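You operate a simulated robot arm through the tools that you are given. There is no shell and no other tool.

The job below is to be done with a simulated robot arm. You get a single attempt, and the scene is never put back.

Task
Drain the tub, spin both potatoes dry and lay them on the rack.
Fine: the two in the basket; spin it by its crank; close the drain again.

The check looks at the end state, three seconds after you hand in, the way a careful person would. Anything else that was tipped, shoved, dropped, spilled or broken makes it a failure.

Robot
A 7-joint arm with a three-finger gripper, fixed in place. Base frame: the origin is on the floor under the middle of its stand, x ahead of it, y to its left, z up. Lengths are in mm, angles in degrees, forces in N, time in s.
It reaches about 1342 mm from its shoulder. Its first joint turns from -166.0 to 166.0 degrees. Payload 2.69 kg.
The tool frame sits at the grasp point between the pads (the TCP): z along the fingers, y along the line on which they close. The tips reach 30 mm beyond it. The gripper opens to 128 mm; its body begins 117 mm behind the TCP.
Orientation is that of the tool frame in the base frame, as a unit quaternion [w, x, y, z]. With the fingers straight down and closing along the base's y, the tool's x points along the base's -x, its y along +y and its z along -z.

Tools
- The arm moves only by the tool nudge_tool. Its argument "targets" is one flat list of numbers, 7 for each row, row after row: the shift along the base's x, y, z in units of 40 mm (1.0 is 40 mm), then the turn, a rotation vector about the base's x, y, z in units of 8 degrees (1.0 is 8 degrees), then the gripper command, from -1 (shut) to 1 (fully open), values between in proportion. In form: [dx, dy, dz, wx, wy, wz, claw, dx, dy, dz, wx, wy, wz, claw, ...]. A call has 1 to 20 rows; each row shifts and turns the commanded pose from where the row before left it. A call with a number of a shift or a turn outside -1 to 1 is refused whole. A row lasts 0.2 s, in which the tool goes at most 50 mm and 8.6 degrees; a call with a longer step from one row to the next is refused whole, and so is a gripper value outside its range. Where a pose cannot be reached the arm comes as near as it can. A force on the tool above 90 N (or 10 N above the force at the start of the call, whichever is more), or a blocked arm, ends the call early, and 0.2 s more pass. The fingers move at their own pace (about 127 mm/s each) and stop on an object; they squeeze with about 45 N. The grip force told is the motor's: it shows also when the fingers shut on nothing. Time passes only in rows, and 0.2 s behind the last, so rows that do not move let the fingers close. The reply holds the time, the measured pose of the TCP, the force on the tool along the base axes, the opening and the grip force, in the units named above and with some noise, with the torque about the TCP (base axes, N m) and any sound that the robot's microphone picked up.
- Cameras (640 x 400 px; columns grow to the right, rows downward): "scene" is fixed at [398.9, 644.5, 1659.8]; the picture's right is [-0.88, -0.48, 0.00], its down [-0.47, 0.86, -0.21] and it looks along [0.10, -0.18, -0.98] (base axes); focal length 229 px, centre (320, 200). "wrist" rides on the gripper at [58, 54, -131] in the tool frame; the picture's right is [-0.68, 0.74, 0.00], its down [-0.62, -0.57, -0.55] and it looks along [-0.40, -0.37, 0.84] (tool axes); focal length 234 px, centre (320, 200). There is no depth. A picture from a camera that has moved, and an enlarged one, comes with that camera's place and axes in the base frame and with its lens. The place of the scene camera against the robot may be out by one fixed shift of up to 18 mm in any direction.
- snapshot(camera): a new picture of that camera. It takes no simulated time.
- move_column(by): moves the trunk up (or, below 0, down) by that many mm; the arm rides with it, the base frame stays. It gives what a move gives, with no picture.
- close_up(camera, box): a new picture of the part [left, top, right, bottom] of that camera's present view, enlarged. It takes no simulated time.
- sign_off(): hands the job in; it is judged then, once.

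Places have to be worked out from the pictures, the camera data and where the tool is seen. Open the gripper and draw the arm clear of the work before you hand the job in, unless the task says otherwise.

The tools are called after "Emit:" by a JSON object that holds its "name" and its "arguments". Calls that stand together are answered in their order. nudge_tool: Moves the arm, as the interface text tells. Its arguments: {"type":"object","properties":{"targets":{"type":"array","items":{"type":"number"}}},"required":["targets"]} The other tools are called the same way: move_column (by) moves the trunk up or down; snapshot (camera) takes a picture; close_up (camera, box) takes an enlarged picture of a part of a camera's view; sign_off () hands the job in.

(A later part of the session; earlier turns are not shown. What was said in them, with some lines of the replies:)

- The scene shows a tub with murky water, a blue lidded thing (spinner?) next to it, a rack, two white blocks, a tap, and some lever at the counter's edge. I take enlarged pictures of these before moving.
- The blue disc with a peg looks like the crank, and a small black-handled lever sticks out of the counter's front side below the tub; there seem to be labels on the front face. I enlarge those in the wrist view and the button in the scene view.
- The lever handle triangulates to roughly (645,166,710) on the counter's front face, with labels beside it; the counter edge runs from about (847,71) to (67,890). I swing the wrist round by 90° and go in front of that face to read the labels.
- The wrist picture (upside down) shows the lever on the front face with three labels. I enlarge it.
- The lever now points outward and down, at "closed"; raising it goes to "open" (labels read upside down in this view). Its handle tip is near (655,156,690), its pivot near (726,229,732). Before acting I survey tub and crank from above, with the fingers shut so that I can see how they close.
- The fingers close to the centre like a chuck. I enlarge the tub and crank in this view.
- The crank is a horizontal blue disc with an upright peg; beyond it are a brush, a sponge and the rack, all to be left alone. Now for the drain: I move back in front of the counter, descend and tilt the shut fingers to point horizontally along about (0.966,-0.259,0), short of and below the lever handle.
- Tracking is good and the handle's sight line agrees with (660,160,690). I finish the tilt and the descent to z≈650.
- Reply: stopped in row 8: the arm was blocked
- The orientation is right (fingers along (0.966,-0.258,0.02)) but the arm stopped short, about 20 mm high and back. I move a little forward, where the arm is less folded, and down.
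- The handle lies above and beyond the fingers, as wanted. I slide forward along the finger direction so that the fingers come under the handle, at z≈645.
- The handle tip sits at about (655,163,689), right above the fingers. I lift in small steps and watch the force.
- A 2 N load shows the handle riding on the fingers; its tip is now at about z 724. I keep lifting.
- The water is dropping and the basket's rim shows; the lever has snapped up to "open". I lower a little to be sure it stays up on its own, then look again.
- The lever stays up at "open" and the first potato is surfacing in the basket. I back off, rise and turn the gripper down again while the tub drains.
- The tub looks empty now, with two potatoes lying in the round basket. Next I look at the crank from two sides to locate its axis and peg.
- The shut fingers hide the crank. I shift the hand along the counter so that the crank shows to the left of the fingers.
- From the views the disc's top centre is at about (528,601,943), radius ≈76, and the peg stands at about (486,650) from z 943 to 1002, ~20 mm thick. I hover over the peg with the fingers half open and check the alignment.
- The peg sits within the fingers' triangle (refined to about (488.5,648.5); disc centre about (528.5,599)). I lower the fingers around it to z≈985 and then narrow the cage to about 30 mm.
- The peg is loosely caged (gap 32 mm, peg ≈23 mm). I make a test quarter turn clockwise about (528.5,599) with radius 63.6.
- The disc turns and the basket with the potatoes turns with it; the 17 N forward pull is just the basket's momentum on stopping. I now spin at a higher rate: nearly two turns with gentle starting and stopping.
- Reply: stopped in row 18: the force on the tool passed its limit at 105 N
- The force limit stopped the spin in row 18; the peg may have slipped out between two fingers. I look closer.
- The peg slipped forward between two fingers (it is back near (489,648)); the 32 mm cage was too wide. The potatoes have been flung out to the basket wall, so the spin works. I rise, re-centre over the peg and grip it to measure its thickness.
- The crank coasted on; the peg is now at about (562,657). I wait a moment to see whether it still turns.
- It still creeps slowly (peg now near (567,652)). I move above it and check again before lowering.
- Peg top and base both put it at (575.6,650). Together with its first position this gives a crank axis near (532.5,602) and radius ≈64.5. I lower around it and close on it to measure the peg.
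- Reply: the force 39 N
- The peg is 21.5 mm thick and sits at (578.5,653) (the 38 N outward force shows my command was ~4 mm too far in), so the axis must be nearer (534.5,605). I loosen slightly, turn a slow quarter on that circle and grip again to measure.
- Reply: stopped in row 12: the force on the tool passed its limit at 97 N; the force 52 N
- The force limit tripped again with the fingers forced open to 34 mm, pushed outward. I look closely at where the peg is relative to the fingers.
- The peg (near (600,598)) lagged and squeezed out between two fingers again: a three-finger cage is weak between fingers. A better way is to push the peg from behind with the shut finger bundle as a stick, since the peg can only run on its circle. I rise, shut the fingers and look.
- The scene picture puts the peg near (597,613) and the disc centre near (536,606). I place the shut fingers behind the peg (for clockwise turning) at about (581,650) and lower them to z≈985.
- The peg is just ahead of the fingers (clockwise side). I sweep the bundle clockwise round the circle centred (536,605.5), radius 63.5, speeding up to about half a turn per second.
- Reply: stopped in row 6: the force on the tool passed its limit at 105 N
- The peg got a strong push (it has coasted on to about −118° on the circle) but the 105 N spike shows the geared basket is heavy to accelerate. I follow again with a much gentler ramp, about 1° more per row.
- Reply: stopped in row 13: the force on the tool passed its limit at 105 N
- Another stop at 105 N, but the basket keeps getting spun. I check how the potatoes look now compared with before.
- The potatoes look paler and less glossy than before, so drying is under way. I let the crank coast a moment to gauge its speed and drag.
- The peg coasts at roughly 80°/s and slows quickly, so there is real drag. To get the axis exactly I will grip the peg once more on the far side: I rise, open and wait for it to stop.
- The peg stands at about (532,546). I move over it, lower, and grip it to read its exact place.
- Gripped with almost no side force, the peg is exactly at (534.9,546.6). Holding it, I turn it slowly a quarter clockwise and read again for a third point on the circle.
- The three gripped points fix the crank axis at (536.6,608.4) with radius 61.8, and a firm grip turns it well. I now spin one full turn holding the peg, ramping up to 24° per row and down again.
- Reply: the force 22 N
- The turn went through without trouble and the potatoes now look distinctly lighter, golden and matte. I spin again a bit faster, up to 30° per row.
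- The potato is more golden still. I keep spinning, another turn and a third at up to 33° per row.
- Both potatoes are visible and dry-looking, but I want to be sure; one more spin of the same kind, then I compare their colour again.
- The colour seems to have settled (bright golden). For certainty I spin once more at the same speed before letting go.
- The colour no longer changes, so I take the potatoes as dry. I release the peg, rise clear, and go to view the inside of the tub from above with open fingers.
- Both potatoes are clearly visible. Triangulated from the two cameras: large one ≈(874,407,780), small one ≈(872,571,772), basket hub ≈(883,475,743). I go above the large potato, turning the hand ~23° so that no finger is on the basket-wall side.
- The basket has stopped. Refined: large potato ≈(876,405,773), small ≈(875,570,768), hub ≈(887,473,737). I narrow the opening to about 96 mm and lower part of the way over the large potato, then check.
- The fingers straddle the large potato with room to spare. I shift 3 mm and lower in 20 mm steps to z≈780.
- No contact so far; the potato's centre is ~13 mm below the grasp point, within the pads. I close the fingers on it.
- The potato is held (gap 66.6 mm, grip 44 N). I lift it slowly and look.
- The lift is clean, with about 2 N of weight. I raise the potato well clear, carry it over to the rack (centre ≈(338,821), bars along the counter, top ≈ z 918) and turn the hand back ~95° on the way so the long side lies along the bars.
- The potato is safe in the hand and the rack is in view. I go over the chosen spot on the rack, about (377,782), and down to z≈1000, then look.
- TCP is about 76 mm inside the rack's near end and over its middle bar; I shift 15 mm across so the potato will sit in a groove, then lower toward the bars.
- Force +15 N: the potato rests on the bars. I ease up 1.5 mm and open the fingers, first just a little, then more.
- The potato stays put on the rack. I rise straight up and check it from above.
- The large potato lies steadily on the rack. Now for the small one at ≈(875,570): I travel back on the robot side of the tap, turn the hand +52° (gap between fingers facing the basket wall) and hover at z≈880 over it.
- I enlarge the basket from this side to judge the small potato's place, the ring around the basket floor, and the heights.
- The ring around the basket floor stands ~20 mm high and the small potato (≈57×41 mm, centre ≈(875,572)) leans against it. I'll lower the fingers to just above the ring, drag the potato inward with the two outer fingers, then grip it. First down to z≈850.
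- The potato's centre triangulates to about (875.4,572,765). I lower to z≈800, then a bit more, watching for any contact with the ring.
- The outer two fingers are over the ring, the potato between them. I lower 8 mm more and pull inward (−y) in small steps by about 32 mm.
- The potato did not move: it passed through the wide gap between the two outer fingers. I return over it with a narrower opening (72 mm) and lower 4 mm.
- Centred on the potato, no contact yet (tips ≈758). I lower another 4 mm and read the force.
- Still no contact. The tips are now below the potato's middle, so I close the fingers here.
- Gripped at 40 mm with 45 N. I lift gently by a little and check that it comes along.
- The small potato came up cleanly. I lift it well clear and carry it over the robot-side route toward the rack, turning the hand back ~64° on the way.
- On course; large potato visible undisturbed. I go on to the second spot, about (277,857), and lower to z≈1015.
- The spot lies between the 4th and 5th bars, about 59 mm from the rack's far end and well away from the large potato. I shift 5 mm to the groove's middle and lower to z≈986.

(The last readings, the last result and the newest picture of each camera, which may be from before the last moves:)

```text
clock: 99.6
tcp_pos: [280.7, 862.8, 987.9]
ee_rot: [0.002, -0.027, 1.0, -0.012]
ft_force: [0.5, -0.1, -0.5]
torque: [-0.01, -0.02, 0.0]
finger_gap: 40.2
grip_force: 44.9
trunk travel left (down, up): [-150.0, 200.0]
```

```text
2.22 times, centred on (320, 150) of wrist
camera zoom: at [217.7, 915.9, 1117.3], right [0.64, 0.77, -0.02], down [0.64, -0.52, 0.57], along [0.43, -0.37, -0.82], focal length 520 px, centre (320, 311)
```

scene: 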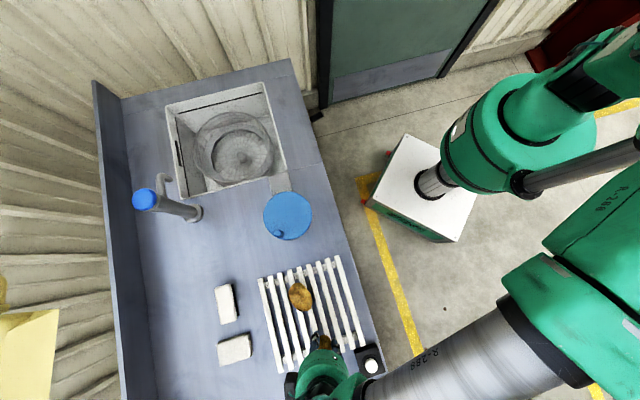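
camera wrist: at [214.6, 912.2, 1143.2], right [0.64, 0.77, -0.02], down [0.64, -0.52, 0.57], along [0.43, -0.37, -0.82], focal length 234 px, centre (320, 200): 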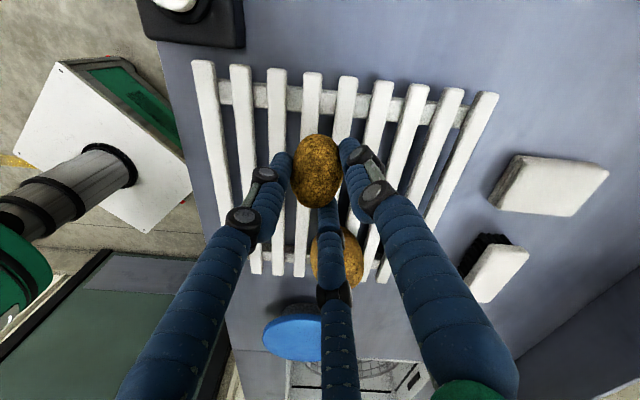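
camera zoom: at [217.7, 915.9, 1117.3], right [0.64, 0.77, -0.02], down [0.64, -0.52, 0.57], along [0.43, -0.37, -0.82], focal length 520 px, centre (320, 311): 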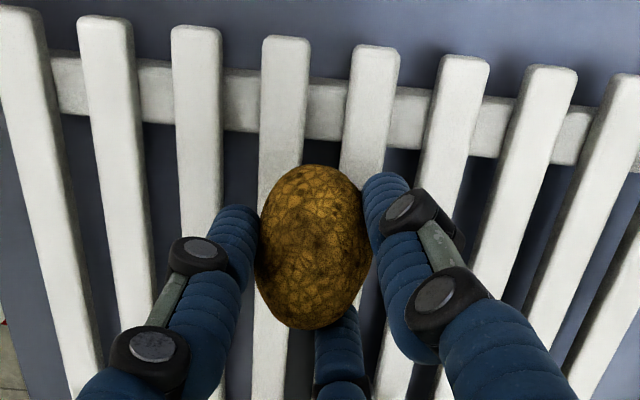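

Well aligned over the groove. I lower in 4 mm steps, checking for contact.

Emit:
{"name": "nudge_tool", "arguments": {"targets": [0, 0, -0.1, 0, 0, 0, -1, 0, 0, -0.1, 0, 0, 0, -1, 0, 0, -0.1, 0, 0, 0, -1]}}

```text
clock: 100.4
tcp_pos: [281.1, 861.3, 976.0]
ee_rot: [0.002, -0.028, 0.999, -0.014]
ft_force: [0.4, 0.7, -0.4]
torque: [0.01, 0.0, -0.01]
finger_gap: 40.3
grip_force: 45.2
trunk travel left (down, up): [-150.0, 200.0]
```

No contact yet at z 976. I go on down in 3 mm steps.

Emit:
{"name": "nudge_tool", "arguments": {"targets": [0, 0, -0.075, 0, 0, 0, -1, 0, 0, -0.075, 0, 0, 0, -1]}}

Emit:
{"name": "nudge_tool", "arguments": {"targets": [0, 0, -0.06, 0, 0, 0, -1]}}

```text
clock: 101.0
tcp_pos: [279.5, 862.4, 974.8]
ee_rot: [0.003, -0.027, 1.0, -0.011]
ft_force: [-2.3, -6.0, 22.1]
torque: [-0.34, 0.34, 0.03]
finger_gap: 40.3
grip_force: 45.1
trunk travel left (down, up): [-150.0, 200.0]
```

```text
clock: 101.4
tcp_pos: [279.5, 861.7, 973.4]
ee_rot: [0.002, -0.028, 1.0, -0.01]
ft_force: [-2.2, -6.9, 41.3]
torque: [-0.29, 0.41, 0.04]
finger_gap: 40.3
grip_force: 45.0
trunk travel left (down, up): [-150.0, 200.0]
```

Contact: the potato is on the bars, pressing 41 N now. I ease up 6 mm of command to take the pressure off and open the fingers gradually.

Emit:
{"name": "nudge_tool", "arguments": {"targets": [0, 0, 0.15, 0, 0, 0, -1, 0, 0, 0, 0, 0, 0, -1]}}

```text
clock: 102.0
tcp_pos: [278.3, 862.0, 974.7]
ee_rot: [0.001, -0.028, 1.0, -0.012]
ft_force: [3.6, 9.4, 21.8]
torque: [0.36, 0.06, -0.06]
finger_gap: 40.3
grip_force: 45.3
trunk travel left (down, up): [-150.0, 200.0]
```

Still 22 N of pressure; I ease up 2 mm more.

Emit:
{"name": "nudge_tool", "arguments": {"targets": [0, 0, 0.05, 0, 0, 0, -1, 0, 0, 0, 0, 0, 0, -1]}}

Emit:
{"name": "close_up", "arguments": {"camera": "wrist", "box": [200, 60, 440, 240]}}

```text
clock: 102.6
tcp_pos: [279.4, 860.1, 974.5]
ee_rot: [0.001, -0.028, 1.0, -0.014]
ft_force: [0.6, 3.6, 8.9]
torque: [0.15, 0.01, -0.04]
finger_gap: 40.0
grip_force: 45.0
trunk travel left (down, up): [-150.0, 200.0]
```

```text
2.22 times, centred on (320, 150) of wrist
camera zoom: at [217.1, 914.8, 1103.9], right [0.64, 0.77, -0.02], down [0.64, -0.52, 0.57], along [0.43, -0.37, -0.82], focal length 520 px, centre (320, 311)
```

zoom: 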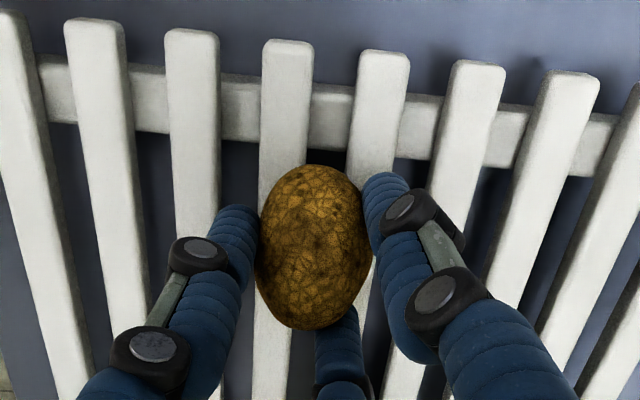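

Only 9 N remains and the potato sits over the groove. I open the fingers in stages.

Emit:
{"name": "nudge_tool", "arguments": {"targets": [0, 0, 0, 0, 0, 0, -0.28, 0, 0, 0, 0, 0, 0, -0.1, 0, 0, 0, 0, 0, 0, 0.1, 0, 0, 0, 0, 0, 0, 0.1]}}

Emit:
{"name": "snapshot", "arguments": {"camera": "wrist"}}

```text
clock: 103.6
tcp_pos: [279.6, 861.6, 974.3]
ee_rot: [0.002, -0.027, 1.0, -0.013]
ft_force: [-0.3, 0.1, -0.7]
torque: [-0.02, 0.0, 0.01]
finger_gap: 70.4
grip_force: 0.2
trunk travel left (down, up): [-150.0, 200.0]
```

```text
taken
camera wrist: at [217.3, 915.7, 1105.3], right [0.64, 0.77, -0.02], down [0.64, -0.52, 0.57], along [0.43, -0.37, -0.82], focal length 234 px, centre (320, 200)
```

wrist: 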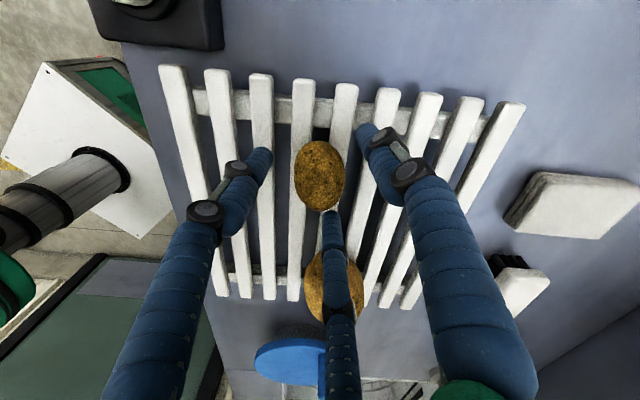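

Both potatoes rest on the rack. I rise straight up and check.

Emit:
{"name": "nudge_tool", "arguments": {"targets": [0, 0, 0.5, 0, 0, 0, 0.1, 0, 0, 0.9, 0, 0, 0, 0.1, 0, 0, 1, 0, 0, 0, 0.1, -0.3, -0.6, 0.3, 0, 0, 0, 0.1]}}

Emit:
{"name": "snapshot", "arguments": {"camera": "wrist"}}

Emit:
{"name": "snapshot", "arguments": {"camera": "scene"}}

```text
clock: 104.6
tcp_pos: [265.5, 836.5, 1084.5]
ee_rot: [0.003, -0.028, 1.0, -0.013]
ft_force: [-0.1, -0.3, 0.0]
torque: [0.01, 0.03, 0.0]
finger_gap: 70.1
grip_force: 0.1
trunk travel left (down, up): [-150.0, 200.0]
```

```text
taken
camera wrist: at [204.2, 890.7, 1214.4], right [0.64, 0.77, -0.02], down [0.64, -0.52, 0.57], along [0.43, -0.37, -0.82], focal length 234 px, centre (320, 200)
```

wrist: 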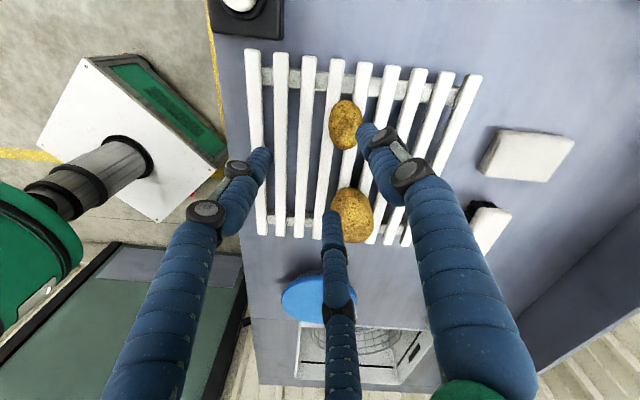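

```text
taken
```

scene: 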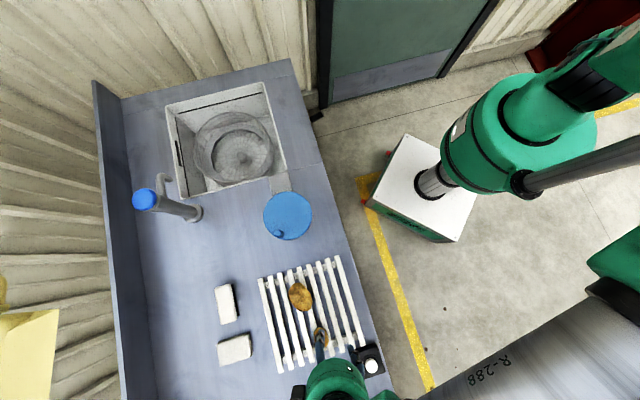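

Both potatoes lie on the rack and nothing else has moved. Now I return to the front of the counter to close the drain, turning the wrist by ~+87° and shutting the fingers on the way.

Emit:
{"name": "nudge_tool", "arguments": {"targets": [0.362, -0.975, 0.1, 0, 0, 0, 0.1, 0.362, -0.975, -0.03, 0, 0, 0, -1, 0.362, -0.975, -0.05, 0, 0, 0, -1, 0.362, -0.975, -0.05, 0, 0, 0.99, -1, 0.362, -0.975, -0.05, 0, 0, 0.99, -1, 0.362, -0.975, -0.05, 0, 0, 0.99, -1, 0.362, -0.975, -0.05, 0, 0, 0.99, -1, 0.362, -0.975, -0.05, 0, 0, 0.99, -1, 0.362, -0.975, -0.05, 0, 0, 0.99, -1, 0.362, -0.975, -0.05, 0, 0, 0.99, -1, 0.362, -0.975, -0.05, 0, 0, 0.99, -1, 0.362, -0.975, -0.05, 0, 0, 0.99, -1, 0.362, -0.975, -0.05, 0, 0, 0.99, -1, 0.362, -0.975, -0.05, 0, 0, 0.99, -1, 0.362, -0.975, -0.05, 0, 0, 0, -1, 0.362, -0.975, -0.05, 0, 0, 0, -1, 0.362, -0.975, -0.05, 0, 0, 0, -1, 0.362, -0.975, -0.05, 0, 0, 0, -1, 0.362, -0.975, -0.05, 0, 0, 0, -1]}}

Emit:
{"name": "snapshot", "arguments": {"camera": "wrist"}}

Emit:
{"name": "snapshot", "arguments": {"camera": "scene"}}

```text
clock: 108.6
tcp_pos: [543.0, 95.0, 1052.8]
ee_rot: [-0.011, 0.709, -0.705, 0.009]
ft_force: [-0.1, 0.6, 0.4]
torque: [-0.01, -0.02, 0.02]
finger_gap: 2.0
grip_force: 31.7
trunk travel left (down, up): [-150.0, 200.0]
```

```text
taken
camera wrist: at [486.3, 36.3, 1182.8], right [-0.74, 0.67, -0.02], down [0.55, 0.62, 0.57], along [0.39, 0.41, -0.82], focal length 234 px, centre (320, 200)
```

wrist: 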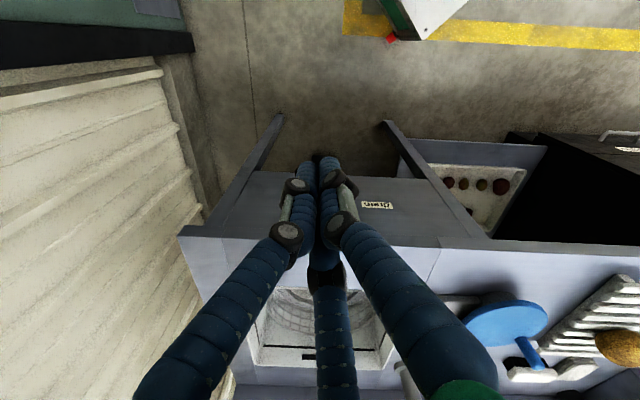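

```text
taken
```

scene: 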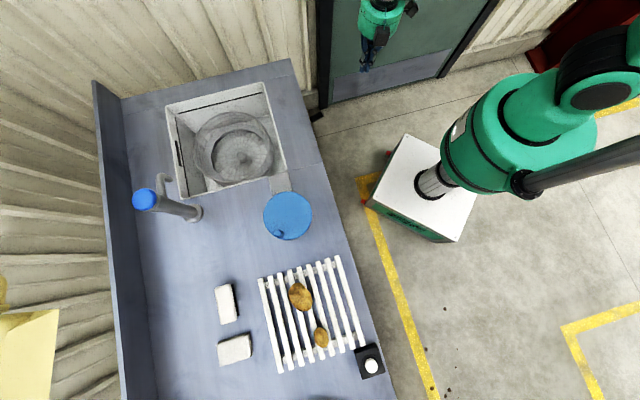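

The lever is hidden behind the fingers; I shift sideways to see it and also zoom in with the scene camera.

Emit:
{"name": "nudge_tool", "arguments": {"targets": [-0.7, 0.7, 0, 0, 0, 0, -1, -0.7, 0.7, 0, 0, 0, 0, -1]}}

Emit:
{"name": "close_up", "arguments": {"camera": "wrist", "box": [160, 90, 400, 240]}}

Emit:
{"name": "close_up", "arguments": {"camera": "scene", "box": [290, 90, 350, 140]}}

```text
clock: 109.2
tcp_pos: [486.1, 151.7, 1053.4]
ee_rot: [-0.01, 0.709, -0.706, 0.008]
ft_force: [0.5, -0.2, -0.7]
torque: [-0.03, 0.03, 0.0]
finger_gap: 2.0
grip_force: 32.0
trunk travel left (down, up): [-150.0, 200.0]
```

```text
2.67 times, centred on (280, 165) of wrist
camera zoom: at [429.2, 92.5, 1183.1], right [-0.74, 0.67, -0.02], down [0.55, 0.62, 0.57], along [0.39, 0.41, -0.82], focal length 624 px, centre (427, 293)
```

zoom: 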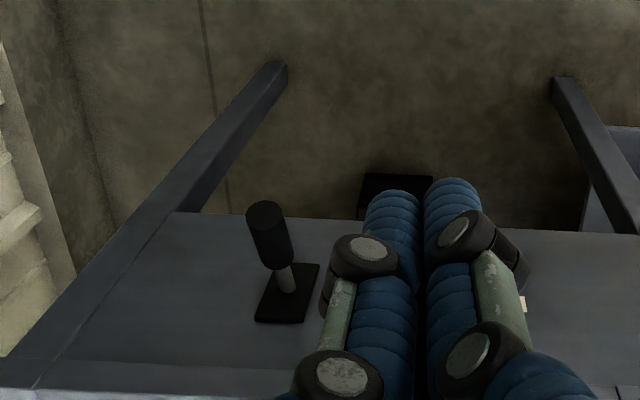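

```text
8.00 times, centred on (320, 115) of scene
camera zoom: at [398.9, 644.5, 1659.8], right [-0.88, -0.48, 0.0], down [-0.47, 0.86, -0.21], along [0.1, -0.18, -0.98], focal length 1834 px, centre (320, 880)
```

zoom: 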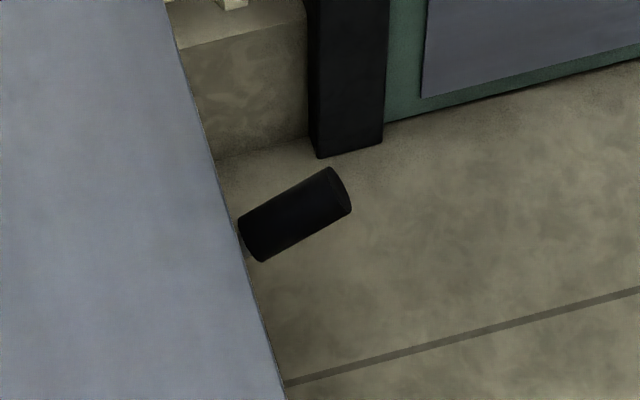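

The lever is up; its handle tip is at about (657,162,797). I come over it from above with the shut fingers pointing down at about (662,168).

Emit:
{"name": "nudge_tool", "arguments": {"targets": [0.733, 0.067, -0.72, 0, 0, 0, -1, 0.733, 0.067, -0.72, 0, 0, 0, -1, 0.733, 0.067, -0.72, 0, 0, 0, -1, 0.733, 0.067, -0.72, 0, 0, 0, -1, 0.733, 0.067, -0.72, 0, 0, 0, -1, 0.733, 0.067, -0.72, 0, 0, 0, -1]}}

Emit:
{"name": "snapshot", "arguments": {"camera": "wrist"}}

Emit:
{"name": "close_up", "arguments": {"camera": "scene", "box": [270, 80, 370, 150]}}

```text
clock: 110.6
tcp_pos: [664.3, 168.1, 880.0]
ee_rot: [-0.011, 0.709, -0.705, 0.008]
ft_force: [-0.5, 0.0, 0.3]
torque: [0.02, -0.02, -0.01]
finger_gap: 2.1
grip_force: 31.4
trunk travel left (down, up): [-150.0, 200.0]
```

```text
taken
camera wrist: at [606.8, 108.7, 1009.5], right [-0.74, 0.67, -0.02], down [0.55, 0.62, 0.57], along [0.39, 0.41, -0.82], focal length 234 px, centre (320, 200)
```

wrist: 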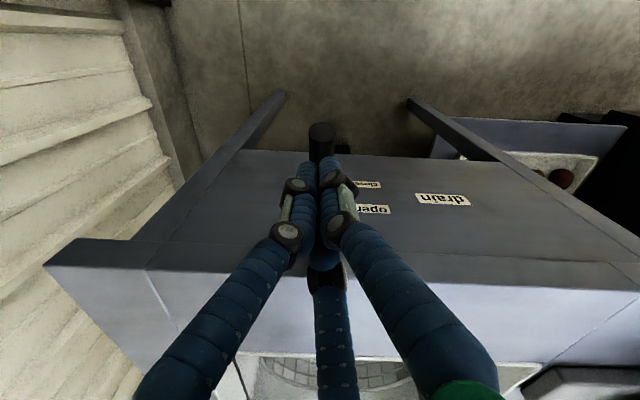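

```text
5.71 times, centred on (320, 115) of scene
camera zoom: at [398.9, 644.5, 1659.8], right [-0.88, -0.48, 0.0], down [-0.47, 0.86, -0.21], along [0.1, -0.18, -0.98], focal length 1310 px, centre (320, 686)
```

zoom: 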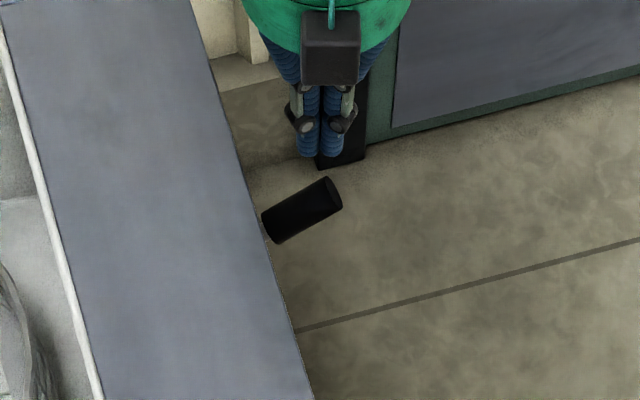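

The fingertips are right above the handle (tip end at ≈(657,162,800)). I press down in small steps.

Emit:
{"name": "nudge_tool", "arguments": {"targets": [0, 0, -0.7, 0, 0, 0, -1, 0, 0, -0.3, 0, 0, 0, -1, 0, 0, -0.25, 0, 0, 0, -1, 0, 0, -0.25, 0, 0, 0, -1, 0, 0, -0.25, 0, 0, 0, -1]}}

Emit:
{"name": "snapshot", "arguments": {"camera": "wrist"}}

Emit:
{"name": "close_up", "arguments": {"camera": "scene", "box": [270, 80, 370, 150]}}

```text
clock: 111.8
tcp_pos: [663.1, 167.7, 808.7]
ee_rot: [-0.011, 0.708, -0.706, 0.008]
ft_force: [0.2, 0.0, 0.9]
torque: [-0.02, 0.02, 0.03]
finger_gap: 2.1
grip_force: 31.1
trunk travel left (down, up): [-150.0, 200.0]
```

```text
taken
camera wrist: at [606.0, 109.0, 939.6], right [-0.74, 0.67, -0.02], down [0.55, 0.62, 0.57], along [0.39, 0.41, -0.82], focal length 234 px, centre (320, 200)
```

wrist: 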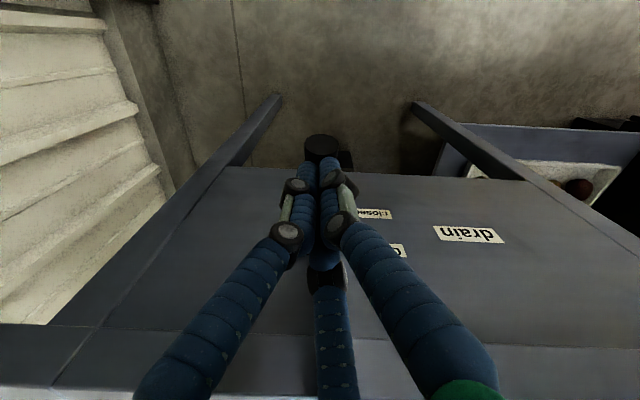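

```text
5.71 times, centred on (320, 115) of scene
camera zoom: at [398.9, 644.5, 1659.8], right [-0.88, -0.48, 0.0], down [-0.47, 0.86, -0.21], along [0.1, -0.18, -0.98], focal length 1310 px, centre (320, 686)
```

zoom: 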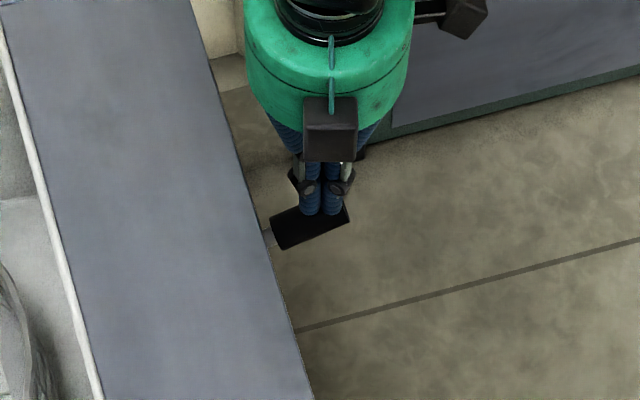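

The handle is going down under the fingertips. I keep pressing to about TCP z 740.

Emit:
{"name": "nudge_tool", "arguments": {"targets": [0, 0, -0.25, 0, 0, 0, -1, 0, 0, -0.25, 0, 0, 0, -1, 0, 0, -0.25, 0, 0, 0, -1, 0, 0, -0.25, 0, 0, 0, -1, 0, 0, -0.25, 0, 0, 0, -1]}}

Emit:
{"name": "snapshot", "arguments": {"camera": "wrist"}}

Emit:
{"name": "close_up", "arguments": {"camera": "scene", "box": [270, 80, 370, 150]}}

```text
clock: 113.0
tcp_pos: [663.3, 167.8, 759.8]
ee_rot: [-0.011, 0.708, -0.706, 0.008]
ft_force: [0.0, 0.3, -0.6]
torque: [-0.03, 0.01, -0.01]
finger_gap: 1.8
grip_force: 31.2
trunk travel left (down, up): [-150.0, 200.0]
```

```text
taken
camera wrist: at [605.6, 109.2, 889.0], right [-0.74, 0.67, -0.02], down [0.55, 0.62, 0.57], along [0.39, 0.41, -0.82], focal length 234 px, centre (320, 200)
```

wrist: 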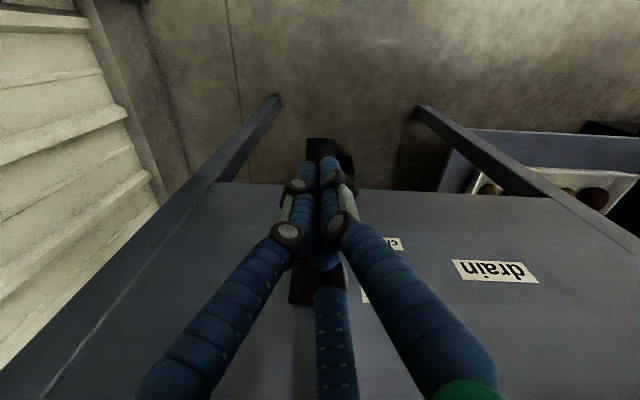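

```text
5.71 times, centred on (320, 115) of scene
camera zoom: at [398.9, 644.5, 1659.8], right [-0.88, -0.48, 0.0], down [-0.47, 0.86, -0.21], along [0.1, -0.18, -0.98], focal length 1310 px, centre (320, 686)
```

zoom: 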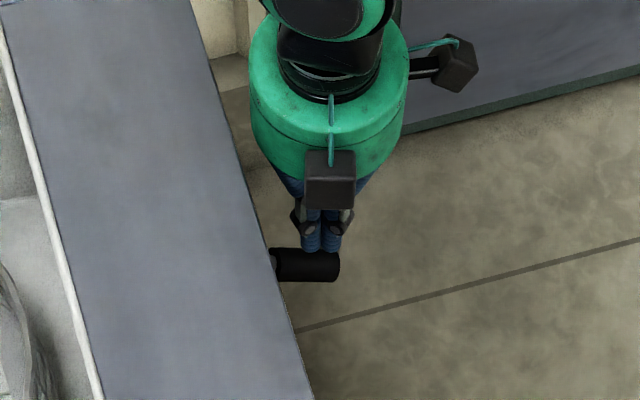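

The handle now appears exactly where it was at the start (closed). I lower a bit further to feel that it is fully down.

Emit:
{"name": "nudge_tool", "arguments": {"targets": [0, 0, -0.2, 0, 0, 0, -1, 0, 0, -0.15, 0, 0, 0, -1, 0, 0, -0.1, 0, 0, 0, -1]}}

```text
clock: 113.8
tcp_pos: [662.2, 168.5, 743.5]
ee_rot: [-0.01, 0.708, -0.706, 0.007]
ft_force: [-6.5, -0.4, 16.5]
torque: [0.2, 0.01, -0.02]
finger_gap: 2.0
grip_force: 31.4
trunk travel left (down, up): [-150.0, 200.0]
```

It is firmly at its lower stop (16 N). I rise straight up and step aside to verify the lever's position.

Emit:
{"name": "nudge_tool", "arguments": {"targets": [0, 0, 0.5, 0, 0, 0, -1, 0, 0, 1, 0, 0, 0, -1, 0, 0, 1, 0, 0, 0, -1, 0, 0, 1, 0, 0, 0, -1, -0.5, 0, 1, 0, 0, 0, -1, -0.8, 0.1, 0.9, 0, 0, 0, -1, -1, 0.2, 0.6, 0, 0, 0, -1, -1, 0.3, 0.2, 0, 0, 0, -1, -0.6, 0.6, 0, 0, 0, 0, -1]}}

Emit:
{"name": "snapshot", "arguments": {"camera": "wrist"}}

Emit:
{"name": "close_up", "arguments": {"camera": "wrist", "box": [160, 90, 400, 240]}}

Emit:
{"name": "close_up", "arguments": {"camera": "scene", "box": [290, 100, 350, 150]}}

```text
clock: 115.8
tcp_pos: [506.2, 216.1, 990.2]
ee_rot: [-0.011, 0.709, -0.705, 0.008]
ft_force: [0.6, -0.7, -0.3]
torque: [0.05, -0.02, 0.01]
finger_gap: 2.2
grip_force: 31.7
trunk travel left (down, up): [-150.0, 200.0]
```

```text
taken
camera wrist: at [449.6, 156.0, 1120.0], right [-0.74, 0.67, -0.02], down [0.55, 0.62, 0.57], along [0.39, 0.41, -0.82], focal length 234 px, centre (320, 200)
```

wrist: 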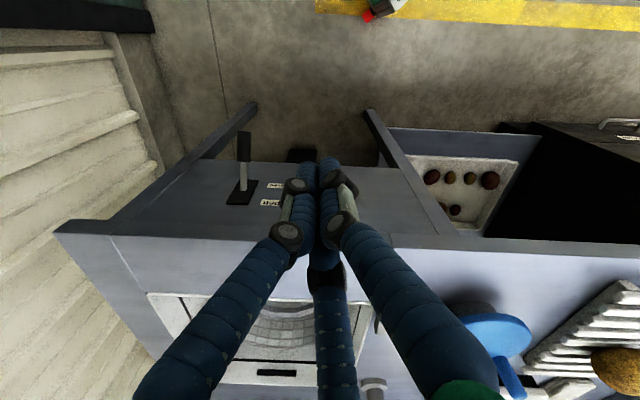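

```text
2.67 times, centred on (280, 165) of wrist
camera zoom: at [449.6, 156.0, 1120.0], right [-0.74, 0.67, -0.02], down [0.55, 0.62, 0.57], along [0.39, 0.41, -0.82], focal length 624 px, centre (427, 293)
```

zoom: 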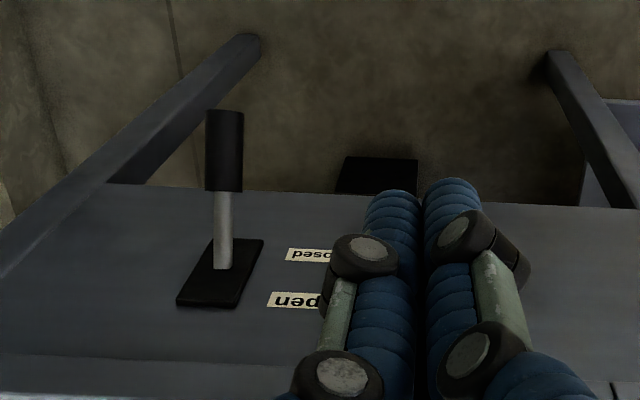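

```text
8.00 times, centred on (320, 125) of scene
camera zoom: at [398.9, 644.5, 1659.8], right [-0.88, -0.48, 0.0], down [-0.47, 0.86, -0.21], along [0.1, -0.18, -0.98], focal length 1834 px, centre (320, 800)
```

zoom: 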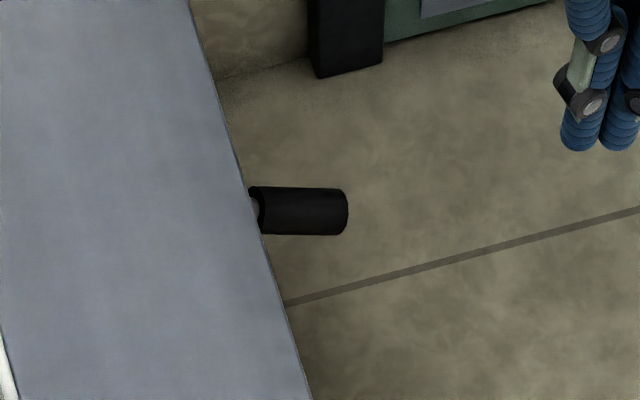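

The lever matches its original "closed" state exactly. I withdraw to a clear place in front of the counter with the gripper open and check the rack and tub.

Emit:
{"name": "nudge_tool", "arguments": {"targets": [-0.52, 0.657, 0.636, 0, 0, 0, 0, -0.52, 0.657, 0.636, 0, 0, 0, 1, -0.52, 0.657, 0.636, 0, 0, 0, 1, -0.52, 0.657, 0.636, 0, 0, 0, 1, -0.52, 0.657, 0.636, 0, 0, 0, 1, -0.52, 0.657, 0.636, 0, 0, 0, 1, -0.52, 0.657, 0.636, 0, 0, 0, 1]}}

Emit:
{"name": "snapshot", "arguments": {"camera": "scene"}}

Emit:
{"name": "close_up", "arguments": {"camera": "scene", "box": [240, 240, 400, 380]}}

Emit:
{"name": "close_up", "arguments": {"camera": "scene", "box": [150, 70, 350, 195]}}

Emit:
{"name": "snapshot", "arguments": {"camera": "wrist"}}

```text
clock: 117.4
tcp_pos: [360.9, 401.9, 1168.4]
ee_rot: [-0.011, 0.709, -0.705, 0.008]
ft_force: [-1.0, -0.7, -0.3]
torque: [0.03, 0.0, 0.04]
finger_gap: 128.0
grip_force: 0.0
trunk travel left (down, up): [-150.0, 200.0]
```

```text
taken
```

scene: 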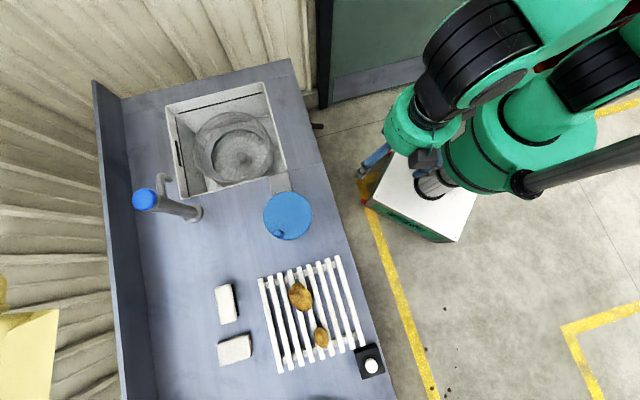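

```text
2.86 times, centred on (320, 310) of scene
camera zoom: at [398.9, 644.5, 1659.8], right [-0.88, -0.48, 0.0], down [-0.47, 0.86, -0.21], along [0.1, -0.18, -0.98], focal length 655 px, centre (320, -114)
```

zoom: 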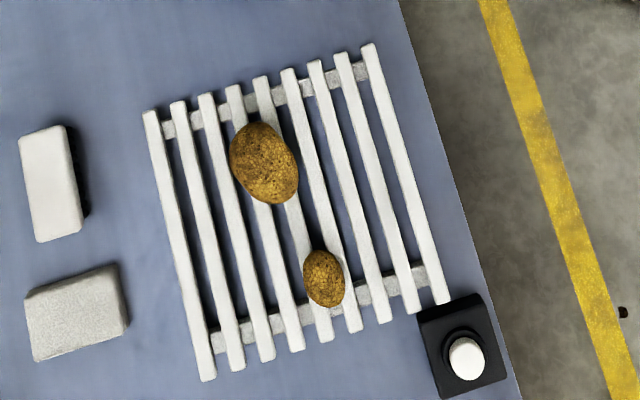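

```text
3.20 times, centred on (250, 132) of scene
camera zoom: at [398.9, 644.5, 1659.8], right [-0.88, -0.48, 0.0], down [-0.47, 0.86, -0.21], along [0.1, -0.18, -0.98], focal length 734 px, centre (544, 416)
```

zoom: 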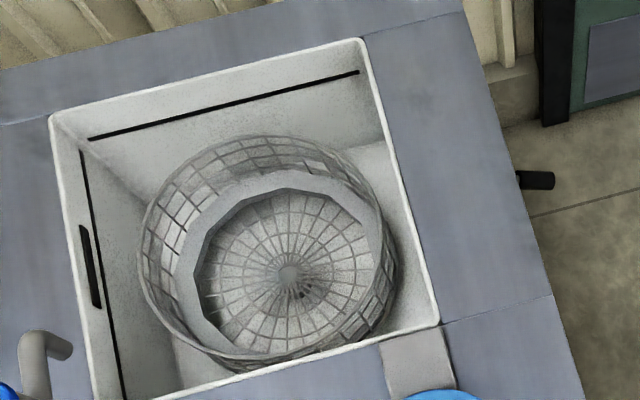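

```text
taken
camera wrist: at [302.9, 342.0, 1297.8], right [-0.74, 0.67, -0.02], down [0.55, 0.62, 0.56], along [0.39, 0.41, -0.82], focal length 234 px, centre (320, 200)
```

wrist: 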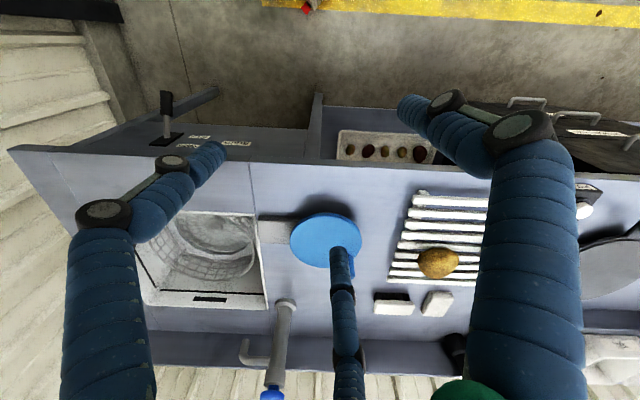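

Everything checks out: the tub is empty, the drain lever is at "closed", both dried potatoes rest on the rack, nothing else has moved, and the open gripper is clear of the work. I hand in the job.

Emit:
{"name": "sign_off", "arguments": {}}

```text
The job is handed in.
```

The job is handed in. The tub is drained, both potatoes have been spun and are on the rack, and the drain lever is back at "closed".

- **Draining:** I raised the lever to "open", and the tub emptied within a few seconds. At the end I pushed it back down to its lower stop. It now looks the same as at the start.
- **Spinning:** The crank took several tries. The peg slipped out of the fingers twice and the arm stopped on its force limit a few times, peaking at about 105 N. Gripping the peg firmly, I then made about six full turns. The potatoes' colour stopped changing over the last turns. I judged them dry from that alone, since there was no other reading to check.
- **Rack:** Each potato sits in a groove between two bars. The small one was pressed onto the bars with up to 41 N before I eased off.

The brush, sponge, rack and button box look unmoved in the last pictures. I left the gripper open and the arm clear, in front of the counter.
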